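You operate a simulated robot arm through the tools that you are given. There is no shell and no other tool. Be economical: measure what you need, move in short steps, check, and stop when the job is done.

Carry out the task below with a simulated two-armed robot. There is one attempt and no reset: what you move stays moved.

## Task
Take the red card labelled "sill plug" from the bench top beside the label printer and put it on the top tray of the hanging shelf behind the bench. Take the black key from the top of the kit cart and leave it on top of the red tail lamp there. Open the cart foam tray, fetch the white disc with the largest size on its label from the top of the kit cart and set it in the foam pocket marked r, then shut the tray. Pick up the teal bag labelled "green" with one hand, pass it to the other hand and put it on the top of the parts cart. Fetch the olive block marked "5" from the top of the parts shelf and set it on the shelf of the table under the carriers. Shut the seat of the leading scooter. Do these in any order.

It is judged by the outcome, as a careful person would: the job done as asked, and still so three seconds after it is handed in. It fails if anything else is knocked over, pushed out of place, dropped, spilled or broken.

## Robot
Two 7-joint arms with two-finger parallel grippers on one trunk, on a base that drives. Base frame: it is fixed to the floor where the robot stands at the start and does not move with it; the origin is under the middle of the robot, x ahead of it, y to its left, z up. Readings come in m, degrees, newtons and seconds.
The left shoulder is at the start at [-0.082, 0.119, 0.851], the right one opposite. With the tool pointing down near the work surface each hand reaches from about 0.12 to 0.32 m from the robot's upright axis, wherever it stands, measured 20 degrees to its own side. Places, roughly: black key [4, -3.25, 1]; cart foam tray [4.3, -3.2, 0.7]; foam pocket marked R [4.3, -3.4, 0.7]; olive block [2.75, -1.5, 0.25]; red card [0.5, 0, 1]; red tail lamp (6x15x6 cm) [4.3, -3.4, 0.9]; seat of the leading scooter [2.3, 0.2, 1.3]; shelf of the table under the carriers (48x20 cm) [-0.86, -2.7, 0.3]; teal bag [4.25, -3, 1]; top of the parts cart [4.1, -0.8, 0.8]; top tray of the hanging shelf behind the bench (44 [-0.82, 2.1, 1.18]; white disc [4.25, -3.25, 1]. Payload 3.43 kg a hand.
The tool frame of a hand sits at the grasp point between the pads (the TCP): z along the fingers, y along the line on which they close. The tips reach 0.03 m beyond it. The gripper opens to 0.094 m. The fingers are 0.028 m wide and 0.01 m thick; the gripper's body (0.05 by 0.096 m) begins 0.055 m behind the TCP.
Orientation is that of the tool frame in the base frame, as a unit quaternion [w, x, y, z]. With the fingers straight down and closing along the base's y, the tool's x points along the base's -x, its y along +y and its z along -z.

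## Interface
- The arms move only by the tool move_arm. It takes "left_steps", "right_steps" or both (then of equal length, played together; a hand with none holds still); each is a list of rows, each a list of 6 numbers: the shift along the base's x, y, z in m, then the turn, a rotation vector about the base's x, y, z in degrees. In form: [[tx, ty, tz, ax, ay, az], ...]. A call has 1 to 20 rows; each row is the pose to reach, as a shift and turn from the pose commanded when the call began. "left_jaw" and "right_jaw" are, for a hand that has rows, the gripper command, from -1 (fully open) to 1 (shut), values between in proportion, set as the call begins (left out, the last holds). Rows are played at 5 a second. More than 0.05 m and 8.6 degrees between two rows, or a gripper value outside its range, and nothing of the call is played. A pose out of reach is approached as far as the arm can. The call stops where the force on the tool passes 40 N (or 10 N more than at its start, if that is more) or the arm is blocked; 0.2 s more then pass. Each finger travels about 0.153 m/s and halts on what it meets, pressing with about 33 N; the grip force reading is that of the motor and also rises with nothing between the fingers. The clock runs only during rows and for 0.2 s after the last one: add rows that repeat a pose to give the fingers time. It gives the time, the measured TCP pose, the force on the tool (base axes), the opening and the grip force at its end, in the units of the frame above (readings bear some noise), with the torque about the TCP (base axes, N m) and any sound that the robot's microphone picked up, and new pictures: "show" is both (left out), scene, wrist or none (wrist: the cameras of the hands that moved).
- Cameras (640 x 400 px; columns grow to the right, rows downward): "scene" is now at [0.0355, 0.0181, 1.5626]; the picture's right is [0.22, -0.98, 0.00], its down [-0.70, -0.16, -0.70] and it looks along [0.68, 0.15, -0.72] (base axes); focal length 278 px, centre (320, 200). "left" rides on the left gripper at [0.076, -0.014, -0.102] in its tool frame; the picture's right is [0.18, 0.98, 0.00], its down [-0.75, 0.14, -0.64] and it looks along [-0.63, 0.12, 0.77] (tool axes); focal length 243 px, centre (320, 200). "right" rides on the right gripper at [0.076, 0.014, -0.102] in its tool frame; the picture's right is [-0.18, 0.98, 0.00], its down [-0.75, -0.14, -0.64] and it looks along [-0.63, -0.12, 0.77] (tool axes); focal length 243 px, centre (320, 200). There is no depth. A picture from a camera that has moved, and an enlarged one, comes with that camera's place and axes in the base frame and with its lens.
- move_column(by): slides the trunk up (or, below 0, down) by that many m; the arms and the scene camera ride with it, the base frame stays. It gives what a move gives, with no picture.
- steer(legs): drives the robot by 1 to 6 legs, each [ahead, left, turn to the left] in m, m and degrees, along the robot's own axes; the way and the turn of a leg run together, so that a leg with both is an arc; at most 1.5 m and 180 degrees a leg. The arms and the cameras ride along, it lands a little off, and it stops where it bumps. It gives what a move gives, and a new picture of the scene camera.
- aim_head(pan, tilt): turns the head with the scene camera to pan (to the left, within 143 degrees either way) and tilt (down, from -29 to 69), counted from straight ahead of the robot. It gives what a move gives, and a new picture of the scene camera.
- enlarge(camera, box): a new picture of the part [left, top, right, bottom] of that camera's present view, enlarged. The clock stands still meanwhile.
- sign_off(): hands the job in; it is judged then, once.

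Work in short steps. Places have to be worked out from the pictures, the camera data and where the tool is seen: move nearer, look again, correct. Check each grasp and each placing, and mend what went wrong. You have 207 turns and 260 pictures in all, those below and enlarged ones among them. Open the grippers and draw the arms clear of the work before you hand the job in, unless the task says otherwise; then end with one line.

The tools are called after "Emit:" as a command line: name --argument value ..., lists and objects as JSON in quotes. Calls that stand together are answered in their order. move_arm: Moves the arms, as the interface text tells. Its arguments: {"type":"object","properties":{"left_steps":{"type":"array","items":{"type":"array","items":{"type":"number"}}},"left_jaw":{"type":"number"},"right_steps":{"type":"array","items":{"type":"array","items":{"type":"number"}}},"right_jaw":{"type":"number"},"show":{"type":"string","enum":["both","scene","wrist","none"]}},"required":[]} The other tools are called the same way: move_column (by) slides the trunk up or down; steer (legs) drives the base; aim_head (pan, tilt) turns the head that bears the scene camera; enlarge (camera, box) takes an enlarged picture of a part of a camera's view; sign_off () hands the job in.

At the start:

```text
time_s: 0.0
left_position: [0.3562, 0.2404, 1.1672]
left_tool_rot: [-0.001, 0.0, 1.0, 0.0]
left_force: [0.6, -1.0, -0.1]
left_wrist_torque: [0.02, -0.01, -0.03]
left_grip_width: 0.0941
left_grasp_force: 0.0
right_position: [0.2881, -0.0759, 1.2068]
right_tool_rot: [0.0, 0.0, 1.0, -0.001]
right_force: [0.7, -0.6, -0.3]
right_wrist_torque: [0.0, -0.01, -0.02]
right_grip_width: 0.0941
right_grasp_force: 0.0
trunk travel left (down, up): [-0.275, 0.06]
robot x, y, heading: [0.0016, -0.0035, 0.1]
head pan, tilt: [12.6, 45.8]
```

scene: 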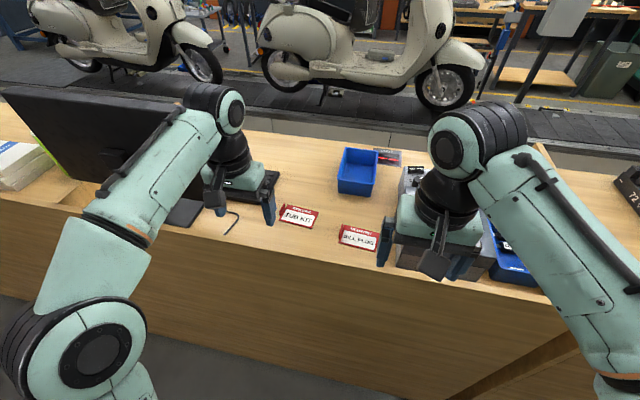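
right: 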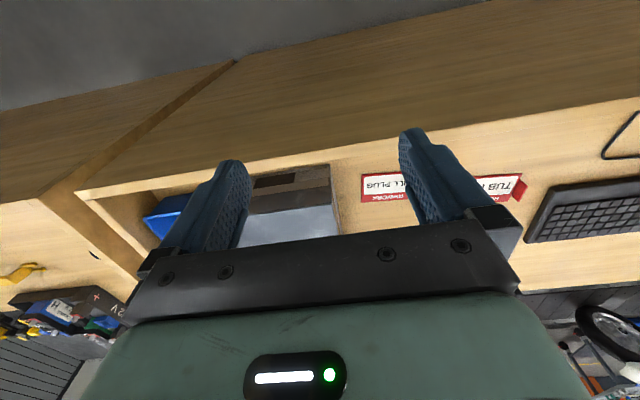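
left: 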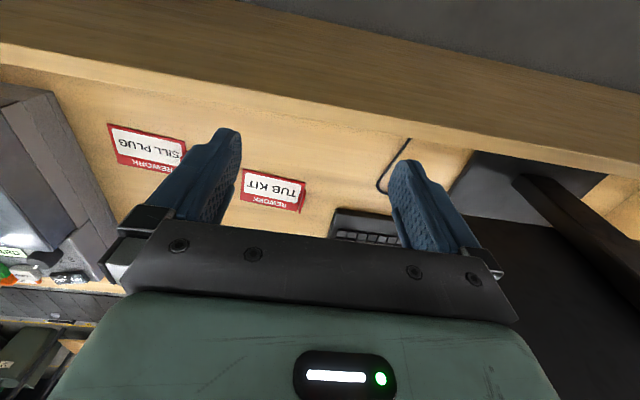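

The sill-plug card lies on the bench about [0.48, 0.01]. I'll look at it closer to judge its thickness.

Emit:
enlarge --camera "scene" --box '[240, 130, 440, 280]'

Emit:
enlarge --camera "left" --box '[80, 100, 320, 250]'

```text
2.67 times, centred on (340, 205) of scene
camera zoom: at [0.0355, 0.0181, 1.5626], right [0.22, -0.98, 0.0], down [-0.7, -0.16, -0.7], along [0.68, 0.15, -0.72], focal length 742 px, centre (267, 187)
```

zoom: 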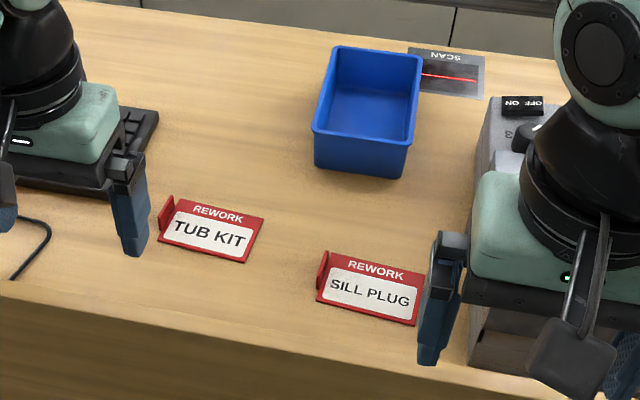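

```text
2.67 times, centred on (200, 175) of left
camera zoom: at [0.2792, 0.2254, 1.2716], right [-0.18, 0.98, 0.0], down [0.75, 0.14, 0.64], along [0.63, 0.12, -0.77], focal length 647 px, centre (640, 267)
```

zoom: 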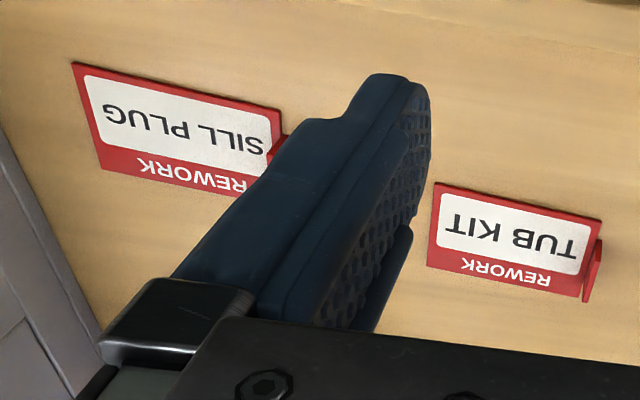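

The card has an upright tab at its left end, near [0.49, 0.061], with the bench top at z ≈ 0.95. It is beyond reach from here, so I drive 0.2 m ahead.

Emit:
steer --legs '[[0.2, 0, 0]]'

```text
time_s: 1.2
left_position: [0.4214, 0.2385, 1.1651]
left_tool_rot: [-0.002, 0.001, 1.0, 0.0]
left_force: [0.4, 0.5, 0.0]
left_wrist_torque: [0.01, -0.03, 0.0]
left_grip_width: 0.094
left_grasp_force: 0.1
right_position: [0.3537, -0.0771, 1.2061]
right_tool_rot: [-0.002, 0.001, 1.0, -0.001]
right_force: [0.1, 0.1, 0.3]
right_wrist_torque: [0.02, 0.0, -0.02]
right_grip_width: 0.0939
right_grasp_force: 0.0
trunk travel left (down, up): [-0.275, 0.06]
robot x, y, heading: [0.0659, 0.001, 0.2]
head pan, tilt: [12.6, 45.8]
stopped in leg 1: the robot was blocked; the commanded pose is now the measured one
camera scene: at [0.0996, 0.0181, 1.5627], right [0.22, -0.98, 0.0], down [-0.7, -0.16, -0.7], along [0.68, 0.15, -0.72], focal length 278 px, centre (320, 200)
```

scene: 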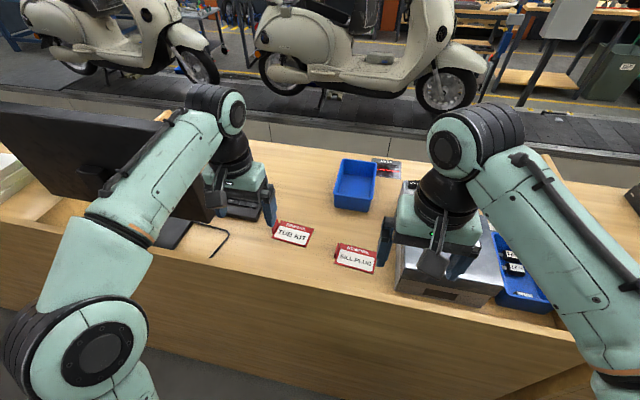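

The base meets the bench at x = 0.066. I raise the trunk for better reach and look at the tab again from here.

Emit:
move_column --by 0.06

Emit:
move_arm --left_steps '[[0, -0.04, 0, 0, 0, 0], [0.02, -0.08, 0, 0, 0, 0], [0.03, -0.12, -0.02, 0, 0, 0], [0.04, -0.16, -0.04, 0, 0, 0], [0.05, -0.17, -0.06, 0, 0, 0]]' --right_steps '[[0, -0.04, 0, 0, 0, 0], [0, -0.08, 0, 0, 0, 0], [0, -0.1, 0, 0, 0, 0], [0, -0.1, 0, 0, 0, 0], [0, -0.1, 0, 0, 0, 0]]'

```text
time_s: 2.2
left_position: [0.4208, 0.2389, 1.2255]
left_tool_rot: [-0.003, 0.001, 1.0, 0.0]
left_force: [-0.9, -0.2, -0.9]
left_wrist_torque: [-0.01, -0.04, -0.01]
left_grip_width: 0.0942
left_grasp_force: 0.1
right_position: [0.3522, -0.0778, 1.2646]
right_tool_rot: [-0.002, 0.002, 1.0, -0.002]
right_force: [-0.9, -0.2, -0.5]
right_wrist_torque: [-0.02, 0.0, -0.07]
right_grip_width: 0.0941
right_grasp_force: 0.0
trunk travel left (down, up): [-0.335, 0.0]
robot x, y, heading: [0.0697, -0.0011, 0.2]
head pan, tilt: [12.6, 45.8]
```

```text
time_s: 3.4
left_position: [0.4724, 0.0693, 1.1665]
left_tool_rot: [-0.002, 0.0, 1.0, 0.0]
left_force: [-0.3, -0.8, 0.2]
left_wrist_torque: [0.0, 0.0, -0.02]
left_grip_width: 0.0943
left_grasp_force: 0.0
right_position: [0.354, -0.1747, 1.2654]
right_tool_rot: [-0.001, 0.001, 1.0, -0.001]
right_force: [-0.2, 0.7, -0.2]
right_wrist_torque: [-0.02, 0.03, 0.02]
right_grip_width: 0.0936
right_grasp_force: 0.1
trunk travel left (down, up): [-0.335, 0.0]
robot x, y, heading: [0.0632, 0.0021, 0.1]
head pan, tilt: [12.6, 45.8]
camera scene: at [0.0994, 0.0184, 1.6258], right [0.22, -0.98, 0.0], down [-0.7, -0.16, -0.7], along [0.68, 0.15, -0.72], focal length 278 px, centre (320, 200)
camera right: at [0.2771, -0.16, 1.3677], right [0.19, 0.98, 0.0], down [0.76, -0.14, 0.64], along [0.63, -0.12, -0.77], focal length 243 px, centre (320, 200)
camera left: at [0.3951, 0.0553, 1.2709], right [-0.18, 0.98, 0.0], down [0.76, 0.14, 0.64], along [0.63, 0.12, -0.77], focal length 243 px, centre (320, 200)
```

scene: 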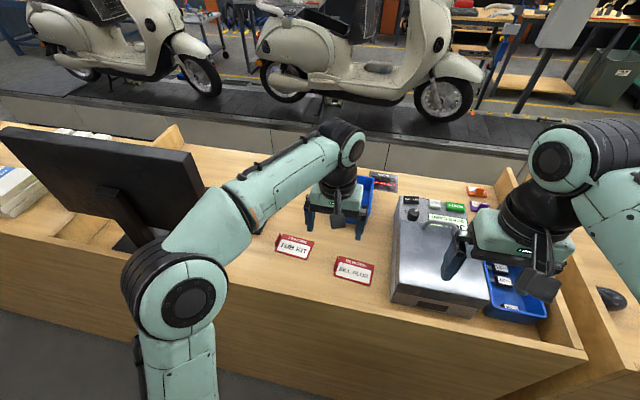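
right: 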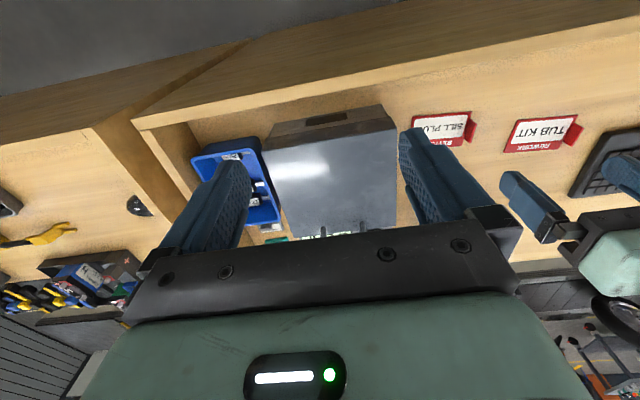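
left: 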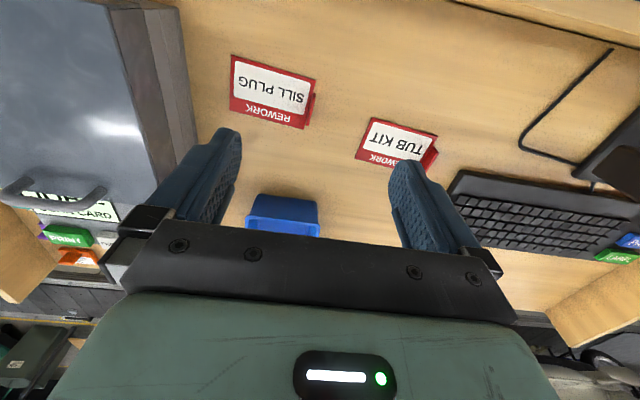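

Emit:
enlarge --camera "left" --box '[210, 40, 350, 140]'

Emit:
enlarge --camera "scene" --box '[310, 240, 410, 300]'

```text
4.00 times, centred on (280, 90) of left
camera zoom: at [0.3951, 0.0553, 1.2709], right [-0.18, 0.98, 0.0], down [0.76, 0.14, 0.64], along [0.63, 0.12, -0.77], focal length 970 px, centre (480, 640)
```

zoom: 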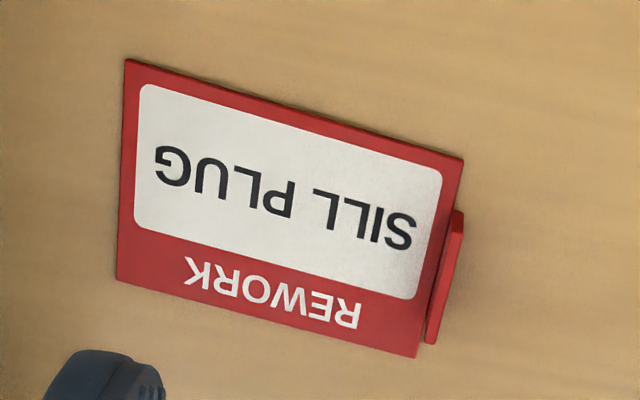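

```text
6.40 times, centred on (360, 270) of scene
camera zoom: at [0.0994, 0.0184, 1.6258], right [0.22, -0.98, 0.0], down [-0.7, -0.16, -0.7], along [0.68, 0.15, -0.72], focal length 1781 px, centre (64, -248)
```

zoom: 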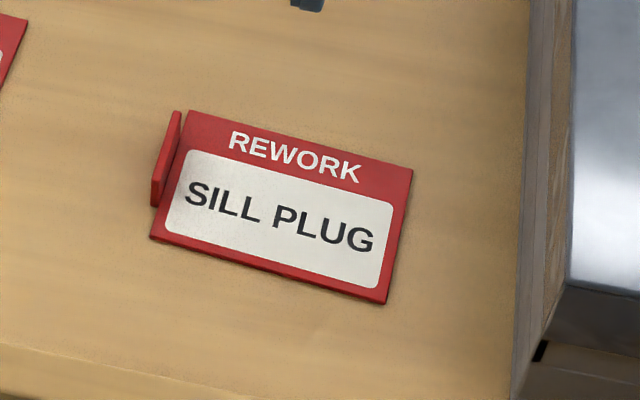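

The card lies about 5° off square with its tab centred near [0.508, 0.063]. I bring the left hand over the tab, turned −5°, down to z ≈ 1.02.

Emit:
move_arm --left_steps '[[0.01, -0.003, -0.04, 0, 0, -2], [0.02, -0.006, -0.08, 0, 0, -5], [0.036, -0.006, -0.115, 0, 0, -5], [0.036, -0.006, -0.14, 0, 0, -5], [0.036, -0.006, -0.14, 0, 0, -5]]'

```text
time_s: 4.6
left_position: [0.507, 0.0617, 1.0258]
left_tool_rot: [-0.002, 0.044, 0.999, 0.0]
left_force: [-0.2, 0.1, -0.1]
left_wrist_torque: [0.02, -0.04, 0.01]
left_grip_width: 0.094
left_grasp_force: 0.0
right_position: [0.353, -0.1756, 1.2644]
right_tool_rot: [-0.002, 0.001, 1.0, -0.002]
right_force: [0.0, -0.8, -0.8]
right_wrist_torque: [0.01, 0.02, -0.01]
right_grip_width: 0.0941
right_grasp_force: 0.0
trunk travel left (down, up): [-0.335, 0.0]
robot x, y, heading: [0.066, -0.0012, -0.0]
head pan, tilt: [12.6, 45.8]
camera scene: at [0.099, 0.0181, 1.6258], right [0.22, -0.98, 0.0], down [-0.7, -0.16, -0.7], along [0.68, 0.15, -0.72], focal length 278 px, centre (320, 200)
camera left: at [0.4296, 0.0551, 1.1291], right [-0.1, 1.0, 0.0], down [0.77, 0.07, 0.64], along [0.64, 0.06, -0.77], focal length 243 px, centre (320, 200)
```

scene: 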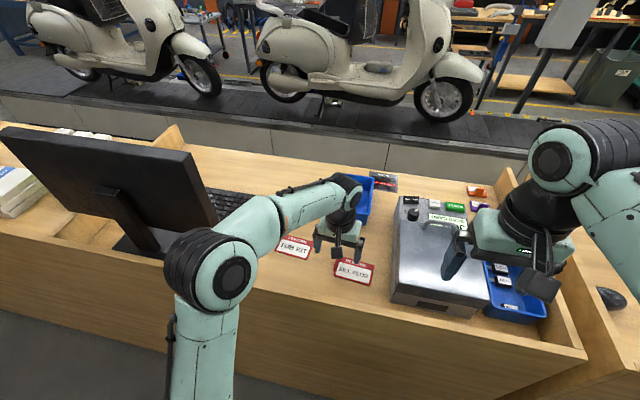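
left: 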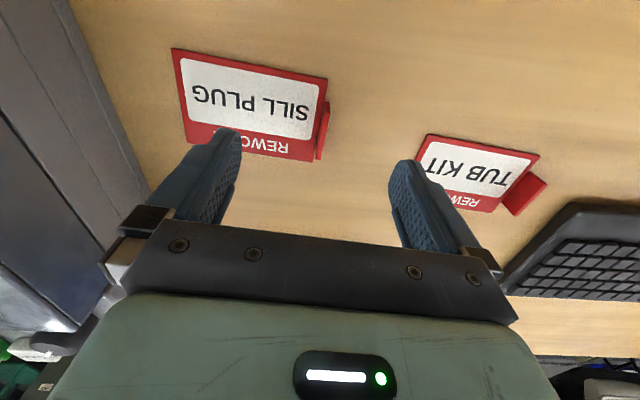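

Tab now computes to about [0.503, 0.064]. Lowering to tip z ≈ 0.960 with the jaw open.

Emit:
move_arm --left_steps '[[-0.002, 0.002, -0.02, 0, 0, 0], [-0.002, 0.002, -0.036, 0, 0, 0], [-0.002, 0.002, -0.036, 0, 0, 0]]' --show "wrist"

Emit:
enlarge --camera "scene" --box '[300, 220, 400, 290]'

```text
time_s: 5.4
left_position: [0.5054, 0.0641, 0.9904]
left_tool_rot: [-0.003, 0.043, 0.999, 0.001]
left_force: [-0.2, 0.7, 0.2]
left_wrist_torque: [0.01, 0.03, 0.01]
left_grip_width: 0.094
left_grasp_force: 0.0
right_position: [0.3535, -0.1753, 1.2649]
right_tool_rot: [-0.001, 0.001, 1.0, -0.001]
right_force: [-0.1, 0.3, 0.5]
right_wrist_torque: [0.0, -0.03, -0.02]
right_grip_width: 0.094
right_grasp_force: 0.0
trunk travel left (down, up): [-0.335, 0.0]
robot x, y, heading: [0.0642, -0.0023, 0.2]
head pan, tilt: [12.6, 45.8]
camera left: at [0.4276, 0.0572, 1.0943], right [-0.1, 1.0, 0.0], down [0.77, 0.07, 0.64], along [0.64, 0.06, -0.77], focal length 243 px, centre (320, 200)
```

left: 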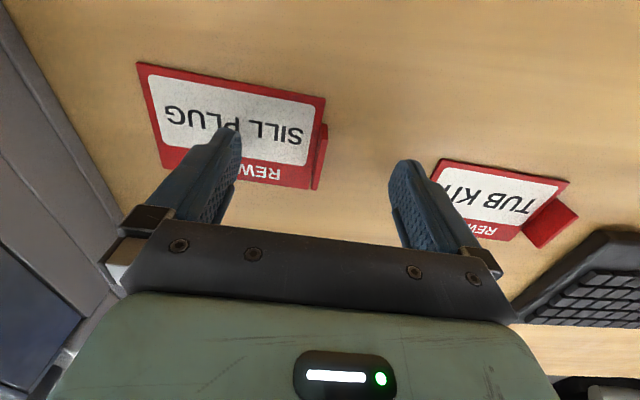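

```text
5.71 times, centred on (350, 255) of scene
camera zoom: at [0.099, 0.0181, 1.6258], right [0.22, -0.98, 0.0], down [-0.7, -0.16, -0.7], along [0.68, 0.15, -0.72], focal length 1590 px, centre (149, -114)
```

zoom: 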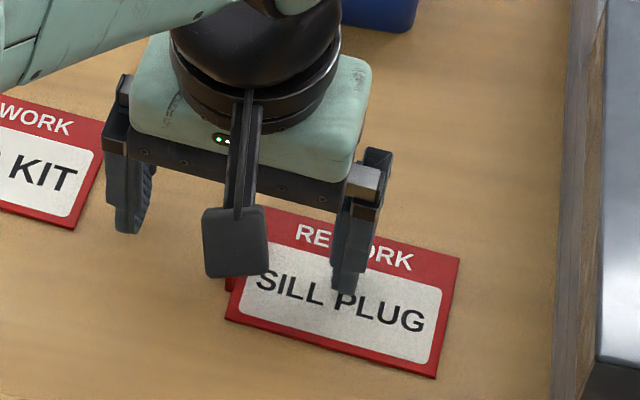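

The tab sits between the fingertips in line with them, with no contact force. I close the jaw.

Emit:
move_arm --left_steps '[[0, 0, -0.002, 0, 0, 0], [0, 0, -0.002, 0, 0, 0], [0, 0, -0.002, 0, 0, 0], [0, 0, -0.002, 0, 0, 0]]' --left_jaw 1 --show "wrist"

```text
time_s: 6.4
left_position: [0.5047, 0.0644, 0.9883]
left_tool_rot: [-0.003, 0.043, 0.999, 0.001]
left_force: [0.1, 0.6, -0.3]
left_wrist_torque: [0.01, 0.02, -0.01]
left_grip_width: 0.0023
left_grasp_force: 33.2
right_position: [0.3533, -0.1757, 1.2644]
right_tool_rot: [-0.001, 0.002, 1.0, -0.001]
right_force: [-0.5, -0.2, 0.3]
right_wrist_torque: [0.0, 0.01, 0.01]
right_grip_width: 0.0938
right_grasp_force: 0.1
trunk travel left (down, up): [-0.335, 0.0]
robot x, y, heading: [0.0662, -0.0016, 0.1]
head pan, tilt: [12.6, 45.8]
camera left: at [0.4275, 0.0576, 1.0918], right [-0.1, 1.0, 0.0], down [0.77, 0.07, 0.64], along [0.64, 0.06, -0.77], focal length 243 px, centre (320, 200)
```

left: 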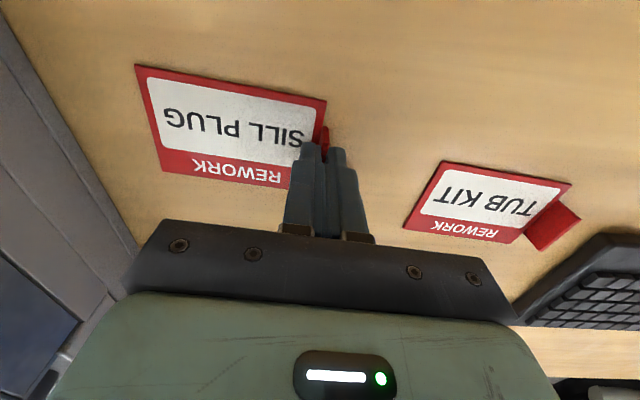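

Gripped at 2.3 mm width. I lift 10 cm and check that the card comes along.

Emit:
move_arm --left_steps '[[0, 0, 0.02, 0, 0, 0], [0, 0, 0.06, 0, 0, 0], [-0.02, 0, 0.1, 0, 0, 0], [-0.04, 0.02, 0.14, 0, 0, 0], [-0.06, 0.04, 0.17, 0, 0, 0]]'

```text
time_s: 7.6
left_position: [0.4435, 0.1057, 1.1599]
left_tool_rot: [-0.004, 0.045, 0.999, 0.0]
left_force: [-1.0, -0.3, -0.8]
left_wrist_torque: [-0.01, -0.02, 0.01]
left_grip_width: 0.0022
left_grasp_force: 32.7
right_position: [0.3533, -0.1752, 1.2645]
right_tool_rot: [-0.002, 0.002, 1.0, -0.001]
right_force: [0.6, -0.5, -0.6]
right_wrist_torque: [-0.01, -0.01, 0.02]
right_grip_width: 0.0938
right_grasp_force: 0.1
trunk travel left (down, up): [-0.335, 0.0]
robot x, y, heading: [0.0613, 0.003, -0.2]
head pan, tilt: [12.6, 45.8]
camera scene: at [0.0982, 0.0187, 1.6258], right [0.22, -0.98, 0.0], down [-0.7, -0.16, -0.7], along [0.68, 0.15, -0.72], focal length 278 px, centre (320, 200)
camera left: at [0.3657, 0.0987, 1.2629], right [-0.1, 1.0, 0.0], down [0.77, 0.07, 0.64], along [0.64, 0.06, -0.77], focal length 243 px, centre (320, 200)
```

scene: 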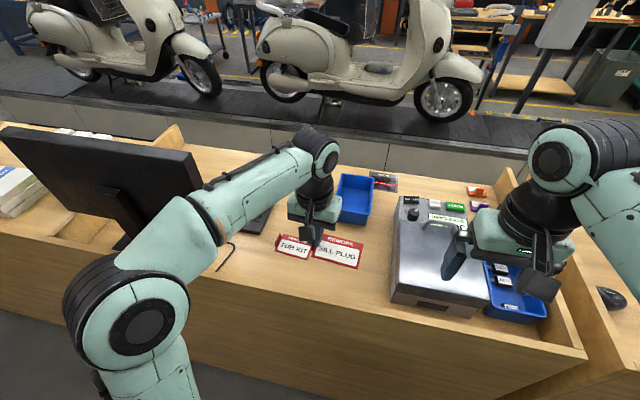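
left: 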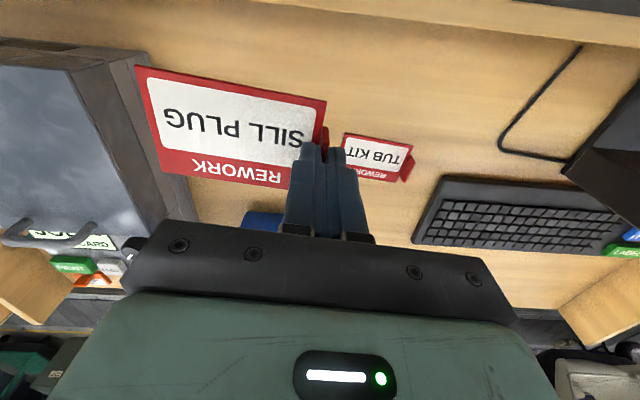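

The card is held and level. Now I look toward the hanging shelf, behind on the left.

Emit:
aim_head --pan 112 --tilt 15

Emit:
aim_head --pan 60 --tilt 20

```text
time_s: 9.3
left_position: [0.4451, 0.1051, 1.1578]
left_tool_rot: [-0.003, 0.043, 0.999, 0.002]
left_force: [-0.3, 0.4, 0.4]
left_wrist_torque: [0.03, 0.0, -0.02]
left_grip_width: 0.0019
left_grasp_force: 33.3
right_position: [0.3539, -0.1756, 1.2653]
right_tool_rot: [-0.002, 0.001, 1.0, -0.001]
right_force: [-0.7, -1.0, -0.4]
right_wrist_torque: [0.01, -0.01, -0.02]
right_grip_width: 0.0944
right_grasp_force: 0.0
trunk travel left (down, up): [-0.335, 0.0]
robot x, y, heading: [0.0646, -0.0013, -0.2]
head pan, tilt: [112.0, 15.0]
camera scene: at [-0.0146, 0.0871, 1.6737], right [0.93, 0.37, 0.0], down [0.1, -0.24, -0.97], along [-0.36, 0.9, -0.26], focal length 278 px, centre (320, 200)
```

scene: 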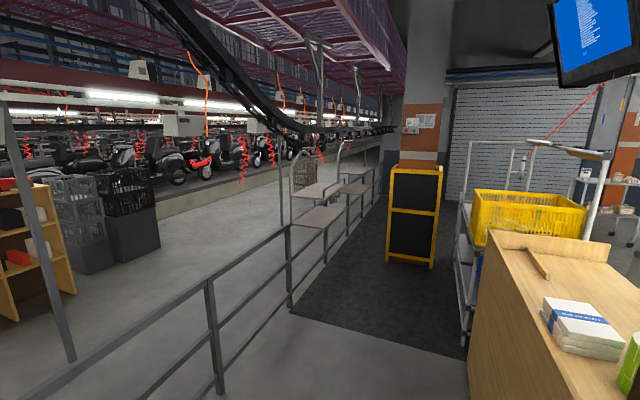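

```text
time_s: 10.5
left_position: [0.4441, 0.1061, 1.1585]
left_tool_rot: [-0.003, 0.044, 0.999, 0.0]
left_force: [-0.2, -0.1, 0.4]
left_wrist_torque: [-0.03, 0.02, 0.03]
left_grip_width: 0.0021
left_grasp_force: 32.8
right_position: [0.3534, -0.1746, 1.2644]
right_tool_rot: [-0.002, 0.001, 1.0, -0.002]
right_force: [-0.5, 0.0, 0.6]
right_wrist_torque: [0.02, -0.03, 0.02]
right_grip_width: 0.0939
right_grasp_force: 0.1
trunk travel left (down, up): [-0.335, 0.0]
robot x, y, heading: [0.0664, -0.0013, -0.2]
head pan, tilt: [60.0, 20.0]
camera scene: at [0.0668, 0.0812, 1.6656], right [0.87, -0.5, 0.0], down [-0.17, -0.3, -0.94], along [0.47, 0.81, -0.34], focal length 278 px, centre (320, 200)
```

scene: 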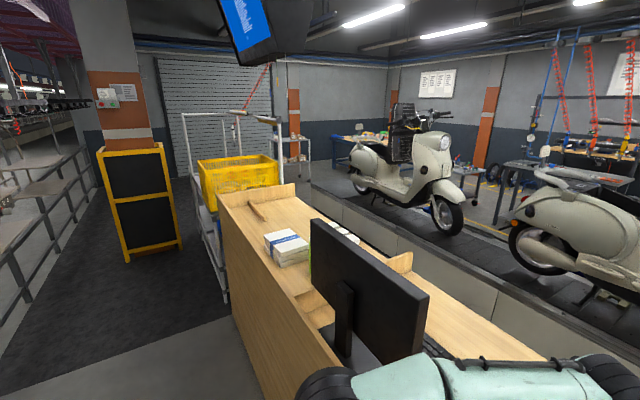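

Emit:
aim_head --pan 112 --tilt 15

Emit:
enlarge --camera "scene" --box '[220, 110, 420, 260]'

```text
time_s: 11.7
left_position: [0.4447, 0.1057, 1.158]
left_tool_rot: [-0.002, 0.044, 0.999, 0.001]
left_force: [0.4, 0.7, -0.4]
left_wrist_torque: [0.02, -0.02, 0.0]
left_grip_width: 0.0022
left_grasp_force: 33.3
right_position: [0.3527, -0.1757, 1.265]
right_tool_rot: [-0.002, 0.001, 1.0, -0.002]
right_force: [0.1, 0.4, 1.0]
right_wrist_torque: [-0.04, -0.03, 0.03]
right_grip_width: 0.0942
right_grasp_force: 0.1
trunk travel left (down, up): [-0.335, 0.0]
robot x, y, heading: [0.0642, -0.0017, 0.1]
head pan, tilt: [112.0, 15.0]
camera scene: at [-0.0146, 0.0871, 1.6737], right [0.93, 0.37, 0.0], down [0.1, -0.24, -0.97], along [-0.36, 0.9, -0.26], focal length 278 px, centre (320, 200)
```

scene: 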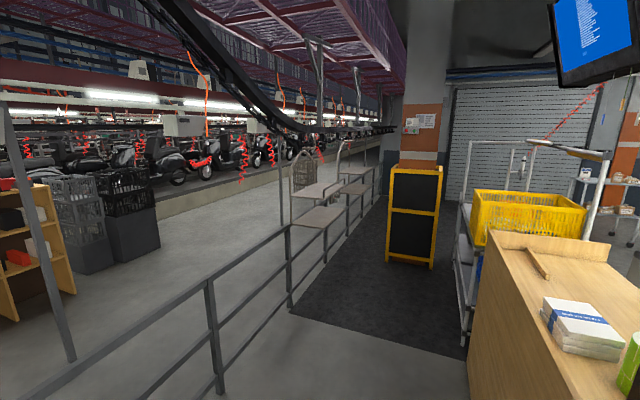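

```text
2.67 times, centred on (320, 185) of scene
camera zoom: at [-0.0146, 0.0871, 1.6737], right [0.93, 0.37, 0.0], down [0.1, -0.24, -0.97], along [-0.36, 0.9, -0.26], focal length 742 px, centre (320, 240)
```

zoom: 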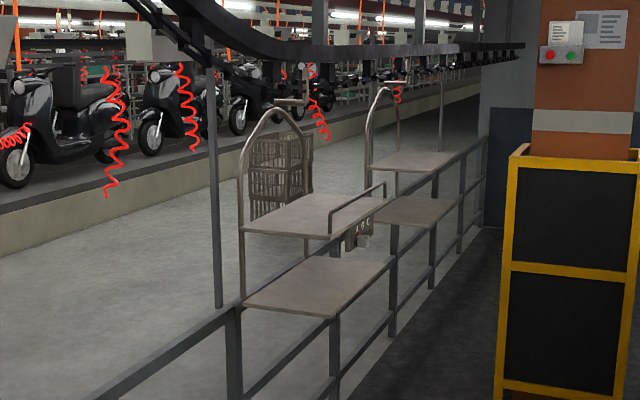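

The tray computes to x −0.94…−0.685, y 1.83…2.33, z ≈ 1.18, with a low rail on its aisle edge; the floor railing lies beyond it at x ≈ −1.15. I raise and draw in both hands, then back away and turn.

Emit:
move_arm --left_steps '[[-0.02, 0.01, 0.04, 0, 0, 0], [-0.04, 0.02, 0.08, 0, 0, 0], [-0.06, 0.03, 0.12, 0, 0, 0], [-0.08, 0.03, 0.16, 0, 0, 0], [-0.09, 0.03, 0.19, 0, 0, 0]]' --right_steps '[[-0.02, 0, 0.03, 0, 0, 0], [-0.04, 0, 0.06, 0, 0, 0], [-0.06, 0, 0.08, 0, 0, 0], [-0.08, 0, 0.1, 0, 0, 0], [-0.1, 0, 0.11, 0, 0, 0]]' --show "none"

Emit:
steer --legs '[[-0.3, 0, 0], [0, 1.1, 0], [0, 0, 90], [0, 0, 90]]'

```text
time_s: 12.9
left_position: [0.3659, 0.1348, 1.3158]
left_tool_rot: [-0.004, 0.044, 0.999, 0.0]
left_force: [0.8, -0.1, 0.6]
left_wrist_torque: [0.02, 0.06, -0.03]
left_grip_width: 0.0022
left_grasp_force: 32.7
left hand out of reach, approached as far as the arm can: row 5
right_position: [0.3035, -0.1785, 1.3383]
right_tool_rot: [-0.002, -0.001, 1.0, -0.001]
right_force: [0.7, -0.4, 0.2]
right_wrist_torque: [0.01, 0.06, 0.02]
right_grip_width: 0.094
right_grasp_force: 0.2
right hand out of reach, approached as far as the arm can: row 2, 3, 4, 5
trunk travel left (down, up): [-0.335, 0.0]
robot x, y, heading: [0.0621, 0.0029, -0.0]
head pan, tilt: [112.0, 15.0]
```

```text
time_s: 32.4
left_position: [-0.5325, 0.991, 1.317]
left_tool_rot: [0.0, 0.999, -0.048, 0.003]
left_force: [0.4, -0.3, -0.3]
left_wrist_torque: [0.0, -0.01, 0.04]
left_grip_width: 0.0023
left_grasp_force: 33.3
right_position: [-0.4662, 1.3055, 1.3386]
right_tool_rot: [-0.002, 1.0, -0.006, 0.002]
right_force: [0.1, 0.3, 0.1]
right_wrist_torque: [-0.02, 0.03, 0.0]
right_grip_width: 0.0942
right_grasp_force: 0.1
trunk travel left (down, up): [-0.335, 0.0]
robot x, y, heading: [-0.2327, 1.1214, 179.4]
head pan, tilt: [112.0, 15.0]
camera scene: at [-0.1515, 1.0367, 1.6737], right [-0.93, -0.37, 0.0], down [-0.09, 0.24, -0.97], along [0.35, -0.9, -0.26], focal length 278 px, centre (320, 200)
```

scene: 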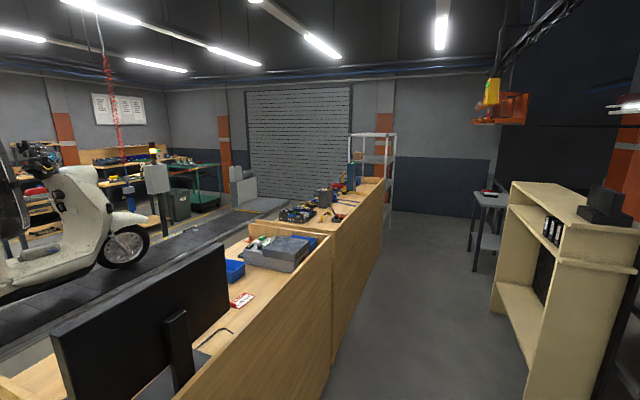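

Turned to face the railing. I slide right (toward +y) about 1.0 m to stand in front of the tray, with the head looking ahead.

Emit:
steer --legs '[[0, -1.0, 0.5]]'

Emit:
aim_head --pan 0 --tilt 38

```text
time_s: 41.4
left_position: [-0.5319, 1.9701, 1.3156]
left_tool_rot: [0.0, 0.999, -0.038, 0.002]
left_force: [0.2, 0.8, 0.2]
left_wrist_torque: [0.0, 0.01, -0.05]
left_grip_width: 0.0021
left_grasp_force: 33.2
right_position: [-0.472, 2.2864, 1.3392]
right_tool_rot: [-0.002, 1.0, 0.004, 0.001]
right_force: [0.6, -0.2, 0.2]
right_wrist_torque: [0.02, 0.0, 0.0]
right_grip_width: 0.094
right_grasp_force: 0.1
trunk travel left (down, up): [-0.335, 0.0]
robot x, y, heading: [-0.2308, 2.1088, -179.4]
head pan, tilt: [112.0, 15.0]
camera scene: at [-0.1504, 2.0226, 1.6737], right [-0.92, -0.38, 0.0], down [-0.1, 0.24, -0.97], along [0.37, -0.89, -0.26], focal length 278 px, centre (320, 200)
```

scene: 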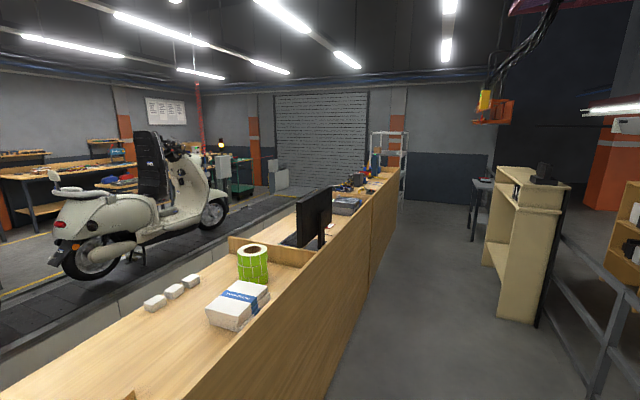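

```text
time_s: 43.2
left_position: [-0.5309, 1.9702, 1.3157]
left_tool_rot: [0.0, 0.999, -0.039, 0.003]
left_force: [-0.2, 0.3, 0.5]
left_wrist_torque: [0.02, -0.01, -0.01]
left_grip_width: 0.0023
left_grasp_force: 32.5
right_position: [-0.4698, 2.2848, 1.3392]
right_tool_rot: [-0.002, 1.0, 0.004, 0.002]
right_force: [-0.9, 0.1, 0.0]
right_wrist_torque: [0.02, 0.0, -0.02]
right_grip_width: 0.0942
right_grasp_force: 0.1
trunk travel left (down, up): [-0.335, 0.0]
robot x, y, heading: [-0.2287, 2.1088, -179.4]
head pan, tilt: [0.0, 38.0]
camera scene: at [-0.2726, 2.108, 1.6372], right [-0.01, 1.0, 0.0], down [0.62, 0.01, -0.79], along [-0.79, -0.01, -0.62], focal length 278 px, centre (320, 200)
```

scene: 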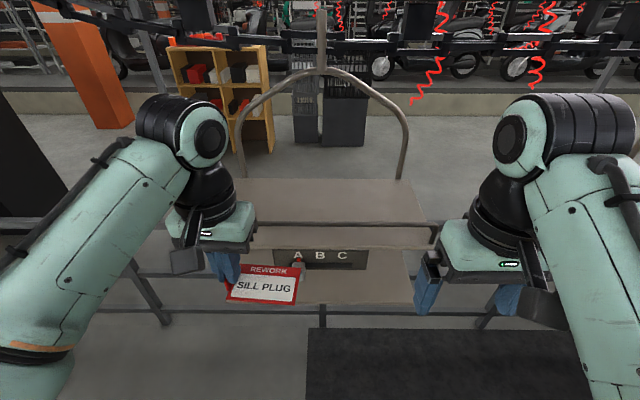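

The tray front edge is at x −0.685, the rail top near z 1.255, and the clear tray area spans y 1.87–2.37. I move in 0.11 m with the hands still high.

Emit:
steer --legs '[[0.11, 0, 0]]'

Emit:
move_arm --left_steps '[[-0.03, 0.01, 0, 0, 0, 0], [-0.06, 0.03, 0, 0, 0, 0], [-0.09, 0.05, 0, 0, 0, 0], [-0.125, 0.06, -0.01, 0, 0, 0], [-0.125, 0.06, -0.04, 0, 0, 0], [-0.125, 0.06, -0.04, 0, 0, 0]]'

```text
time_s: 44.4
left_position: [-0.6381, 1.9695, 1.3157]
left_tool_rot: [0.0, 0.999, -0.039, 0.002]
left_force: [0.1, 0.6, 0.6]
left_wrist_torque: [0.02, 0.01, 0.04]
left_grip_width: 0.0021
left_grasp_force: 32.7
right_position: [-0.578, 2.2834, 1.3378]
right_tool_rot: [-0.002, 1.0, 0.004, 0.002]
right_force: [-0.8, 0.1, 0.1]
right_wrist_torque: [0.0, 0.0, -0.01]
right_grip_width: 0.0939
right_grasp_force: 0.2
trunk travel left (down, up): [-0.335, 0.0]
robot x, y, heading: [-0.3396, 2.1076, -179.4]
head pan, tilt: [0.0, 38.0]
camera scene: at [-0.3804, 2.1069, 1.6369], right [-0.01, 1.0, 0.0], down [0.61, 0.01, -0.79], along [-0.79, -0.01, -0.61], focal length 278 px, centre (320, 200)
```

scene: 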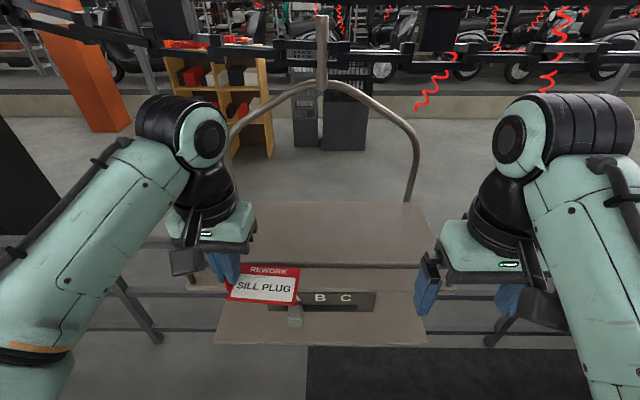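

```text
time_s: 45.8
left_position: [-0.7568, 2.0262, 1.277]
left_tool_rot: [0.0, 0.999, -0.04, -0.002]
left_force: [0.3, 0.6, -0.5]
left_wrist_torque: [-0.06, -0.09, 0.03]
left_grip_width: 0.0021
left_grasp_force: 33.4
left hand out of reach, approached as far as the arm can: row 2, 3, 4, 5, 6
right_position: [-0.58, 2.2841, 1.3387]
right_tool_rot: [-0.001, 1.0, 0.004, 0.002]
right_force: [1.0, -0.3, -0.5]
right_wrist_torque: [0.0, 0.03, 0.01]
right_grip_width: 0.0942
right_grasp_force: 0.1
trunk travel left (down, up): [-0.335, 0.0]
robot x, y, heading: [-0.3386, 2.1097, -179.2]
head pan, tilt: [0.0, 38.0]
camera scene: at [-0.3815, 2.1078, 1.637], right [-0.01, 1.0, 0.0], down [0.62, 0.01, -0.79], along [-0.79, -0.01, -0.62], focal length 278 px, centre (320, 200)
camera left: at [-0.6795, 2.0342, 1.381], right [0.11, -0.99, 0.0], down [-0.76, -0.08, 0.65], along [-0.64, -0.07, -0.76], focal length 243 px, centre (320, 200)
```

scene: 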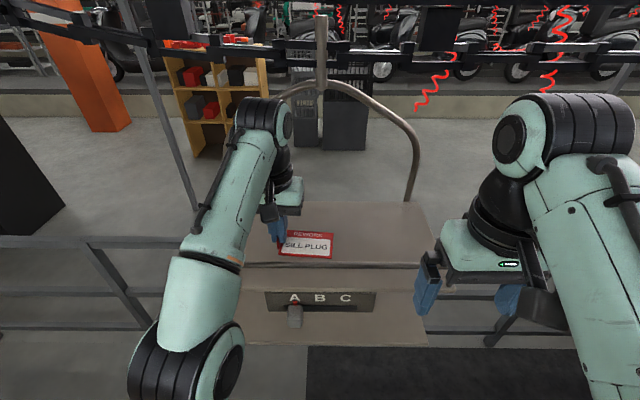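
left: 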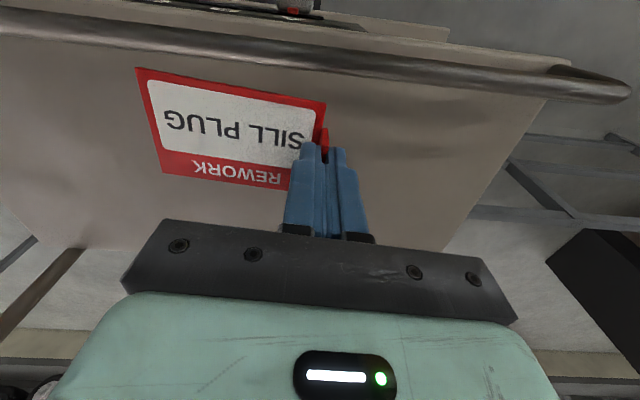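

The card is over the tray, past the rail. I go down 3.5 cm and look again.

Emit:
move_arm --left_steps '[[0, 0, -0.02, 0, 0, 0], [-0.005, 0, -0.035, 0, 0, 0], [-0.005, 0, -0.035, 0, 0, 0]]'

```text
time_s: 46.6
left_position: [-0.7602, 2.0265, 1.2427]
left_tool_rot: [0.0, 0.999, -0.04, 0.002]
left_force: [0.4, -0.4, -0.4]
left_wrist_torque: [-0.02, -0.02, -0.02]
left_grip_width: 0.0019
left_grasp_force: 33.1
right_position: [-0.5801, 2.2838, 1.3385]
right_tool_rot: [-0.002, 1.0, 0.003, 0.002]
right_force: [-0.4, -0.4, 0.0]
right_wrist_torque: [0.04, 0.02, 0.0]
right_grip_width: 0.094
right_grasp_force: 0.1
trunk travel left (down, up): [-0.335, 0.0]
robot x, y, heading: [-0.3395, 2.112, -179.5]
head pan, tilt: [0.0, 38.0]
camera scene: at [-0.3813, 2.1068, 1.6372], right [-0.01, 1.0, 0.0], down [0.62, 0.01, -0.79], along [-0.79, -0.01, -0.62], focal length 278 px, centre (320, 200)
camera left: at [-0.6852, 2.0344, 1.3465], right [0.11, -0.99, 0.0], down [-0.76, -0.08, 0.64], along [-0.64, -0.07, -0.77], focal length 243 px, centre (320, 200)
```

scene: 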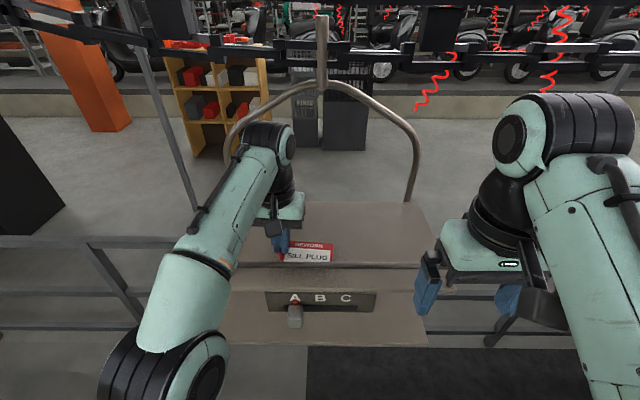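
left: 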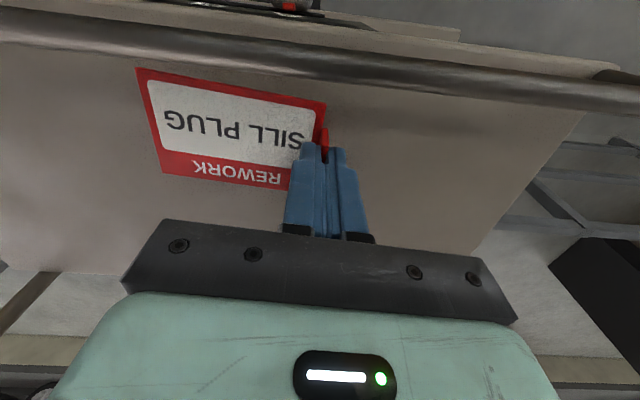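

Emit:
move_arm --left_steps '[[-0.005, 0, -0.01, 0, 0, 0], [-0.01, 0, -0.02, 0, 0, 0], [-0.01, 0, -0.02, 0, 0, 0]]'

Emit:
enlarge --camera "scene" --box '[220, 190, 380, 290]'

```text
time_s: 47.4
left_position: [-0.7688, 2.0257, 1.2206]
left_tool_rot: [0.001, 0.999, -0.039, 0.003]
left_force: [0.9, 0.5, -0.4]
left_wrist_torque: [-0.02, -0.02, -0.02]
left_grip_width: 0.002
left_grasp_force: 33.1
right_position: [-0.5787, 2.2845, 1.3383]
right_tool_rot: [-0.002, 1.0, 0.004, 0.001]
right_force: [-0.8, 0.0, -0.1]
right_wrist_torque: [-0.03, -0.04, 0.0]
right_grip_width: 0.0939
right_grasp_force: 0.0
trunk travel left (down, up): [-0.335, 0.0]
robot x, y, heading: [-0.3396, 2.1073, -179.5]
head pan, tilt: [0.0, 38.0]
camera scene: at [-0.3812, 2.1069, 1.6372], right [-0.01, 1.0, 0.0], down [0.62, 0.01, -0.79], along [-0.79, -0.01, -0.62], focal length 278 px, centre (320, 200)
camera left: at [-0.6952, 2.0352, 1.3252], right [0.11, -0.99, 0.0], down [-0.77, -0.08, 0.64], along [-0.63, -0.07, -0.77], focal length 243 px, centre (320, 200)
```

scene: 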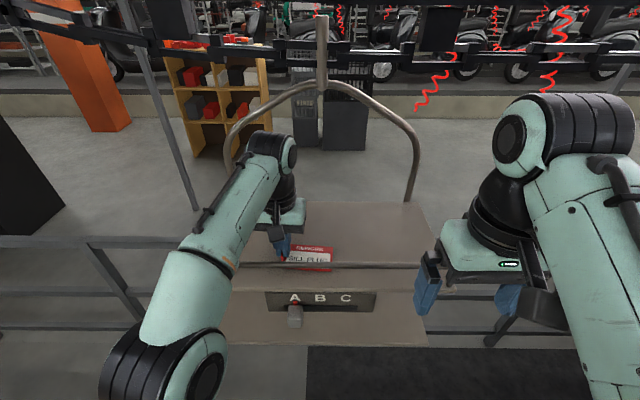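
left: 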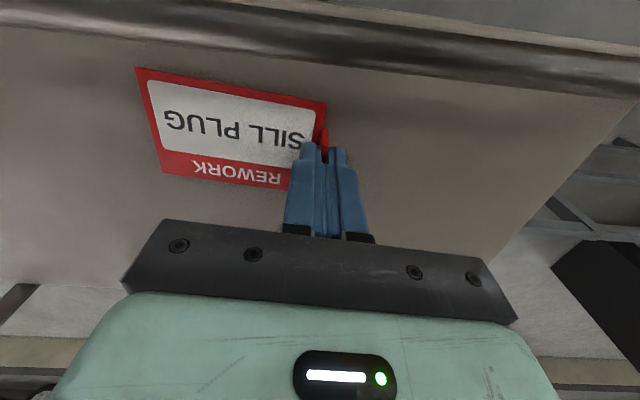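

```text
4.00 times, centred on (300, 240) of scene
camera zoom: at [-0.3812, 2.1069, 1.6372], right [-0.01, 1.0, 0.0], down [0.62, 0.01, -0.79], along [-0.79, -0.01, -0.62], focal length 1113 px, centre (400, 40)
```

zoom: 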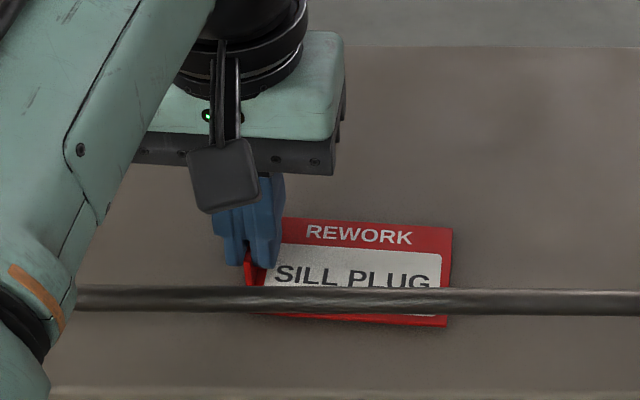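

Close to the surface now; I go down in small steps watching the vertical force.

Emit:
move_arm --left_steps '[[0, 0, -0.002, 0, 0, 0], [0, 0, -0.004, 0, 0, 0], [0, 0, -0.004, 0, 0, 0]]' --show "none"

Emit:
move_arm --left_steps '[[0, 0, -0.002, 0, 0, 0], [0, 0, -0.003, 0, 0, 0], [0, 0, -0.003, 0, 0, 0]]' --show "wrist"

```text
time_s: 48.2
left_position: [-0.7702, 2.0269, 1.2169]
left_tool_rot: [0.0, 0.999, -0.039, 0.002]
left_force: [-0.1, 0.4, 0.5]
left_wrist_torque: [0.03, 0.01, 0.02]
left_grip_width: 0.0022
left_grasp_force: 32.8
right_position: [-0.5803, 2.2842, 1.3382]
right_tool_rot: [-0.002, 1.0, 0.003, 0.002]
right_force: [-1.0, 0.9, 0.1]
right_wrist_torque: [-0.01, -0.02, -0.01]
right_grip_width: 0.0942
right_grasp_force: 0.1
trunk travel left (down, up): [-0.335, 0.0]
robot x, y, heading: [-0.34, 2.1075, -179.5]
head pan, tilt: [0.0, 38.0]
```

```text
time_s: 49.0
left_position: [-0.7703, 2.0266, 1.2159]
left_tool_rot: [0.0, 0.999, -0.039, 0.0]
left_force: [-4.1, 0.9, 25.1]
left_wrist_torque: [0.05, -0.1, 0.01]
left_grip_width: 0.0021
left_grasp_force: 32.9
right_position: [-0.5796, 2.284, 1.3399]
right_tool_rot: [-0.002, 1.0, 0.005, 0.001]
right_force: [0.3, 0.1, -0.1]
right_wrist_torque: [0.02, 0.0, 0.0]
right_grip_width: 0.0939
right_grasp_force: 0.1
trunk travel left (down, up): [-0.335, 0.0]
robot x, y, heading: [-0.344, 2.1079, -179.4]
head pan, tilt: [0.0, 38.0]
camera left: at [-0.694, 2.0357, 1.3202], right [0.11, -0.99, 0.0], down [-0.76, -0.08, 0.64], along [-0.64, -0.07, -0.77], focal length 243 px, centre (320, 200)
```

left: 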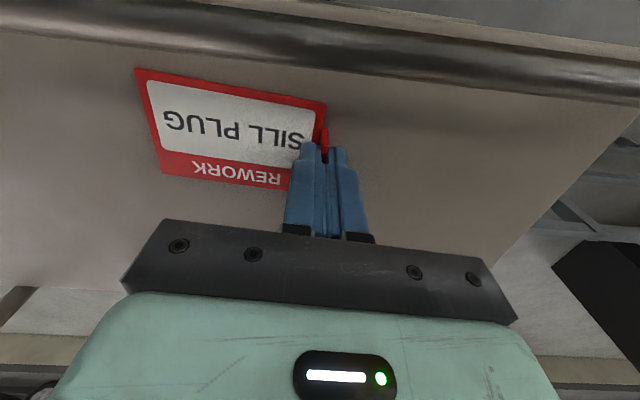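

The card touched down (25 N). I ease up 2 mm, then open the jaw a little and lift away.

Emit:
move_arm --left_steps '[[0, 0, 0.0025, 0, 0, 0], [0, 0, 0.0025, 0, 0, 0]]' --show "none"

Emit:
move_arm --left_steps '[[0, 0, 0, 0, 0, 0], [0, 0, 0, 0, 0, 0], [0, 0, 0.02, 0, 0, 0], [0, 0, 0.05, 0, 0, 0], [0, 0, 0.08, 0, 0, 0]]' --left_jaw 0.5

```text
time_s: 49.6
left_position: [-0.7689, 2.027, 1.2154]
left_tool_rot: [0.0, 0.999, -0.039, 0.003]
left_force: [-2.1, 0.5, 13.5]
left_wrist_torque: [0.07, 0.21, 0.07]
left_grip_width: 0.0024
left_grasp_force: 33.2
right_position: [-0.5798, 2.284, 1.3397]
right_tool_rot: [-0.002, 1.0, 0.004, 0.001]
right_force: [0.2, 0.4, 0.4]
right_wrist_torque: [0.05, 0.01, -0.03]
right_grip_width: 0.0937
right_grasp_force: 0.1
trunk travel left (down, up): [-0.335, 0.0]
robot x, y, heading: [-0.3395, 2.105, -179.4]
head pan, tilt: [0.0, 38.0]
```

```text
time_s: 50.8
left_position: [-0.7697, 2.0276, 1.2654]
left_tool_rot: [0.0, 0.999, -0.04, 0.001]
left_force: [-0.4, 0.3, 0.4]
left_wrist_torque: [-0.02, -0.02, 0.0]
left_grip_width: 0.0233
left_grasp_force: 0.0
left hand out of reach, approached as far as the arm can: row 5
right_position: [-0.5793, 2.2834, 1.3371]
right_tool_rot: [-0.002, 1.0, 0.003, 0.002]
right_force: [0.1, 0.3, 0.2]
right_wrist_torque: [-0.01, 0.01, -0.01]
right_grip_width: 0.0942
right_grasp_force: 0.1
trunk travel left (down, up): [-0.335, 0.0]
robot x, y, heading: [-0.3395, 2.1039, -179.3]
head pan, tilt: [0.0, 38.0]
camera scene: at [-0.3811, 2.1066, 1.6371], right [-0.01, 1.0, 0.0], down [0.62, 0.01, -0.79], along [-0.79, -0.01, -0.62], focal length 278 px, centre (320, 200)
camera left: at [-0.6931, 2.0357, 1.3695], right [0.11, -0.99, 0.0], down [-0.76, -0.08, 0.64], along [-0.64, -0.07, -0.77], focal length 243 px, centre (320, 200)
```

scene: 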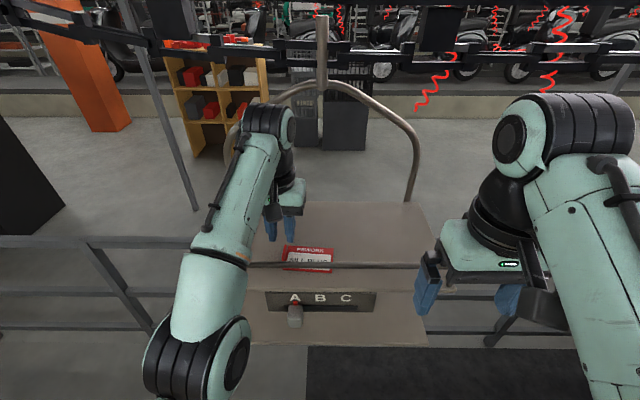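
left: 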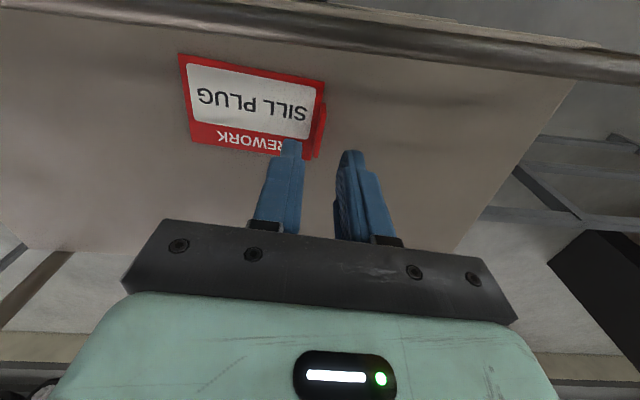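

The card lies flat on the tray. I lift clear of the rail, back away and turn to look down the aisle.

Emit:
move_arm --left_steps '[[0.02, -0.01, 0.03, 0, 0, 0], [0.04, -0.02, 0.06, 0, 0, 0], [0.06, -0.03, 0.08, 0, 0, 0], [0.1, -0.05, 0.09, 0, 0, 0]]' --show "wrist"

Emit:
steer --legs '[[-0.2, 0, 0], [0, 0.9, 0], [0, 0, 90]]'

```text
time_s: 51.8
left_position: [-0.6832, 1.9679, 1.3141]
left_tool_rot: [0.001, 0.999, -0.04, 0.003]
left_force: [0.1, -0.2, 1.0]
left_wrist_torque: [-0.03, -0.02, -0.02]
left_grip_width: 0.0235
left_grasp_force: 0.0
left hand out of reach, approached as far as the arm can: row 1, 2, 3, 4
right_position: [-0.5797, 2.2828, 1.3394]
right_tool_rot: [-0.001, 1.0, 0.004, 0.002]
right_force: [0.3, -0.7, -0.4]
right_wrist_torque: [-0.02, -0.02, 0.02]
right_grip_width: 0.0939
right_grasp_force: 0.1
trunk travel left (down, up): [-0.335, 0.0]
robot x, y, heading: [-0.3408, 2.1056, -179.5]
head pan, tilt: [0.0, 38.0]
camera left: at [-0.6083, 1.9775, 1.4187], right [0.11, -0.99, 0.0], down [-0.77, -0.08, 0.64], along [-0.63, -0.07, -0.77], focal length 243 px, centre (320, 200)
```

left: 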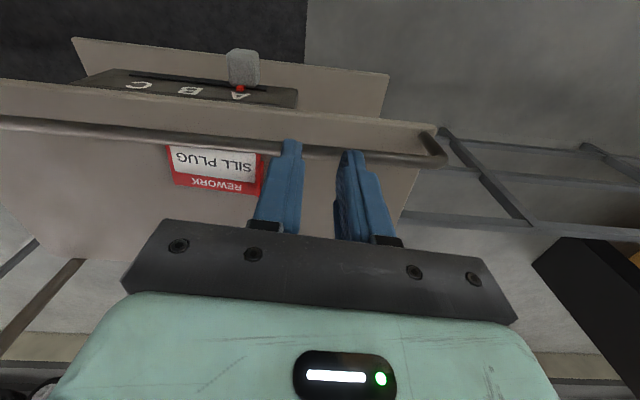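

```text
time_s: 65.2
left_position: [0.0196, 0.8613, 1.3143]
left_tool_rot: [-0.002, 0.725, 0.688, 0.0]
left_force: [0.1, 0.4, -0.1]
left_wrist_torque: [-0.02, 0.04, -0.01]
left_grip_width: 0.0235
left_grasp_force: 0.1
right_position: [-0.2975, 0.9594, 1.3376]
right_tool_rot: [-0.002, 0.696, 0.718, 0.001]
right_force: [-0.1, 0.7, 0.4]
right_wrist_torque: [0.02, 0.03, 0.0]
right_grip_width: 0.0941
right_grasp_force: 0.1
trunk travel left (down, up): [-0.335, 0.0]
robot x, y, heading: [-0.1299, 1.2021, -87.7]
head pan, tilt: [0.0, 38.0]
camera scene: at [-0.1249, 1.1609, 1.6372], right [-1.0, -0.04, 0.0], down [-0.02, 0.62, -0.79], along [0.03, -0.79, -0.62], focal length 278 px, centre (320, 200)
```

scene: 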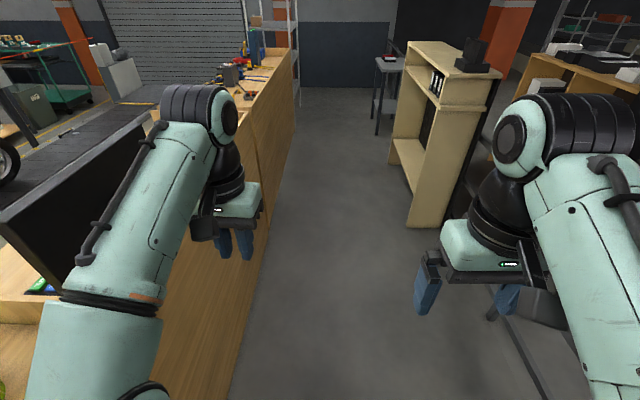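

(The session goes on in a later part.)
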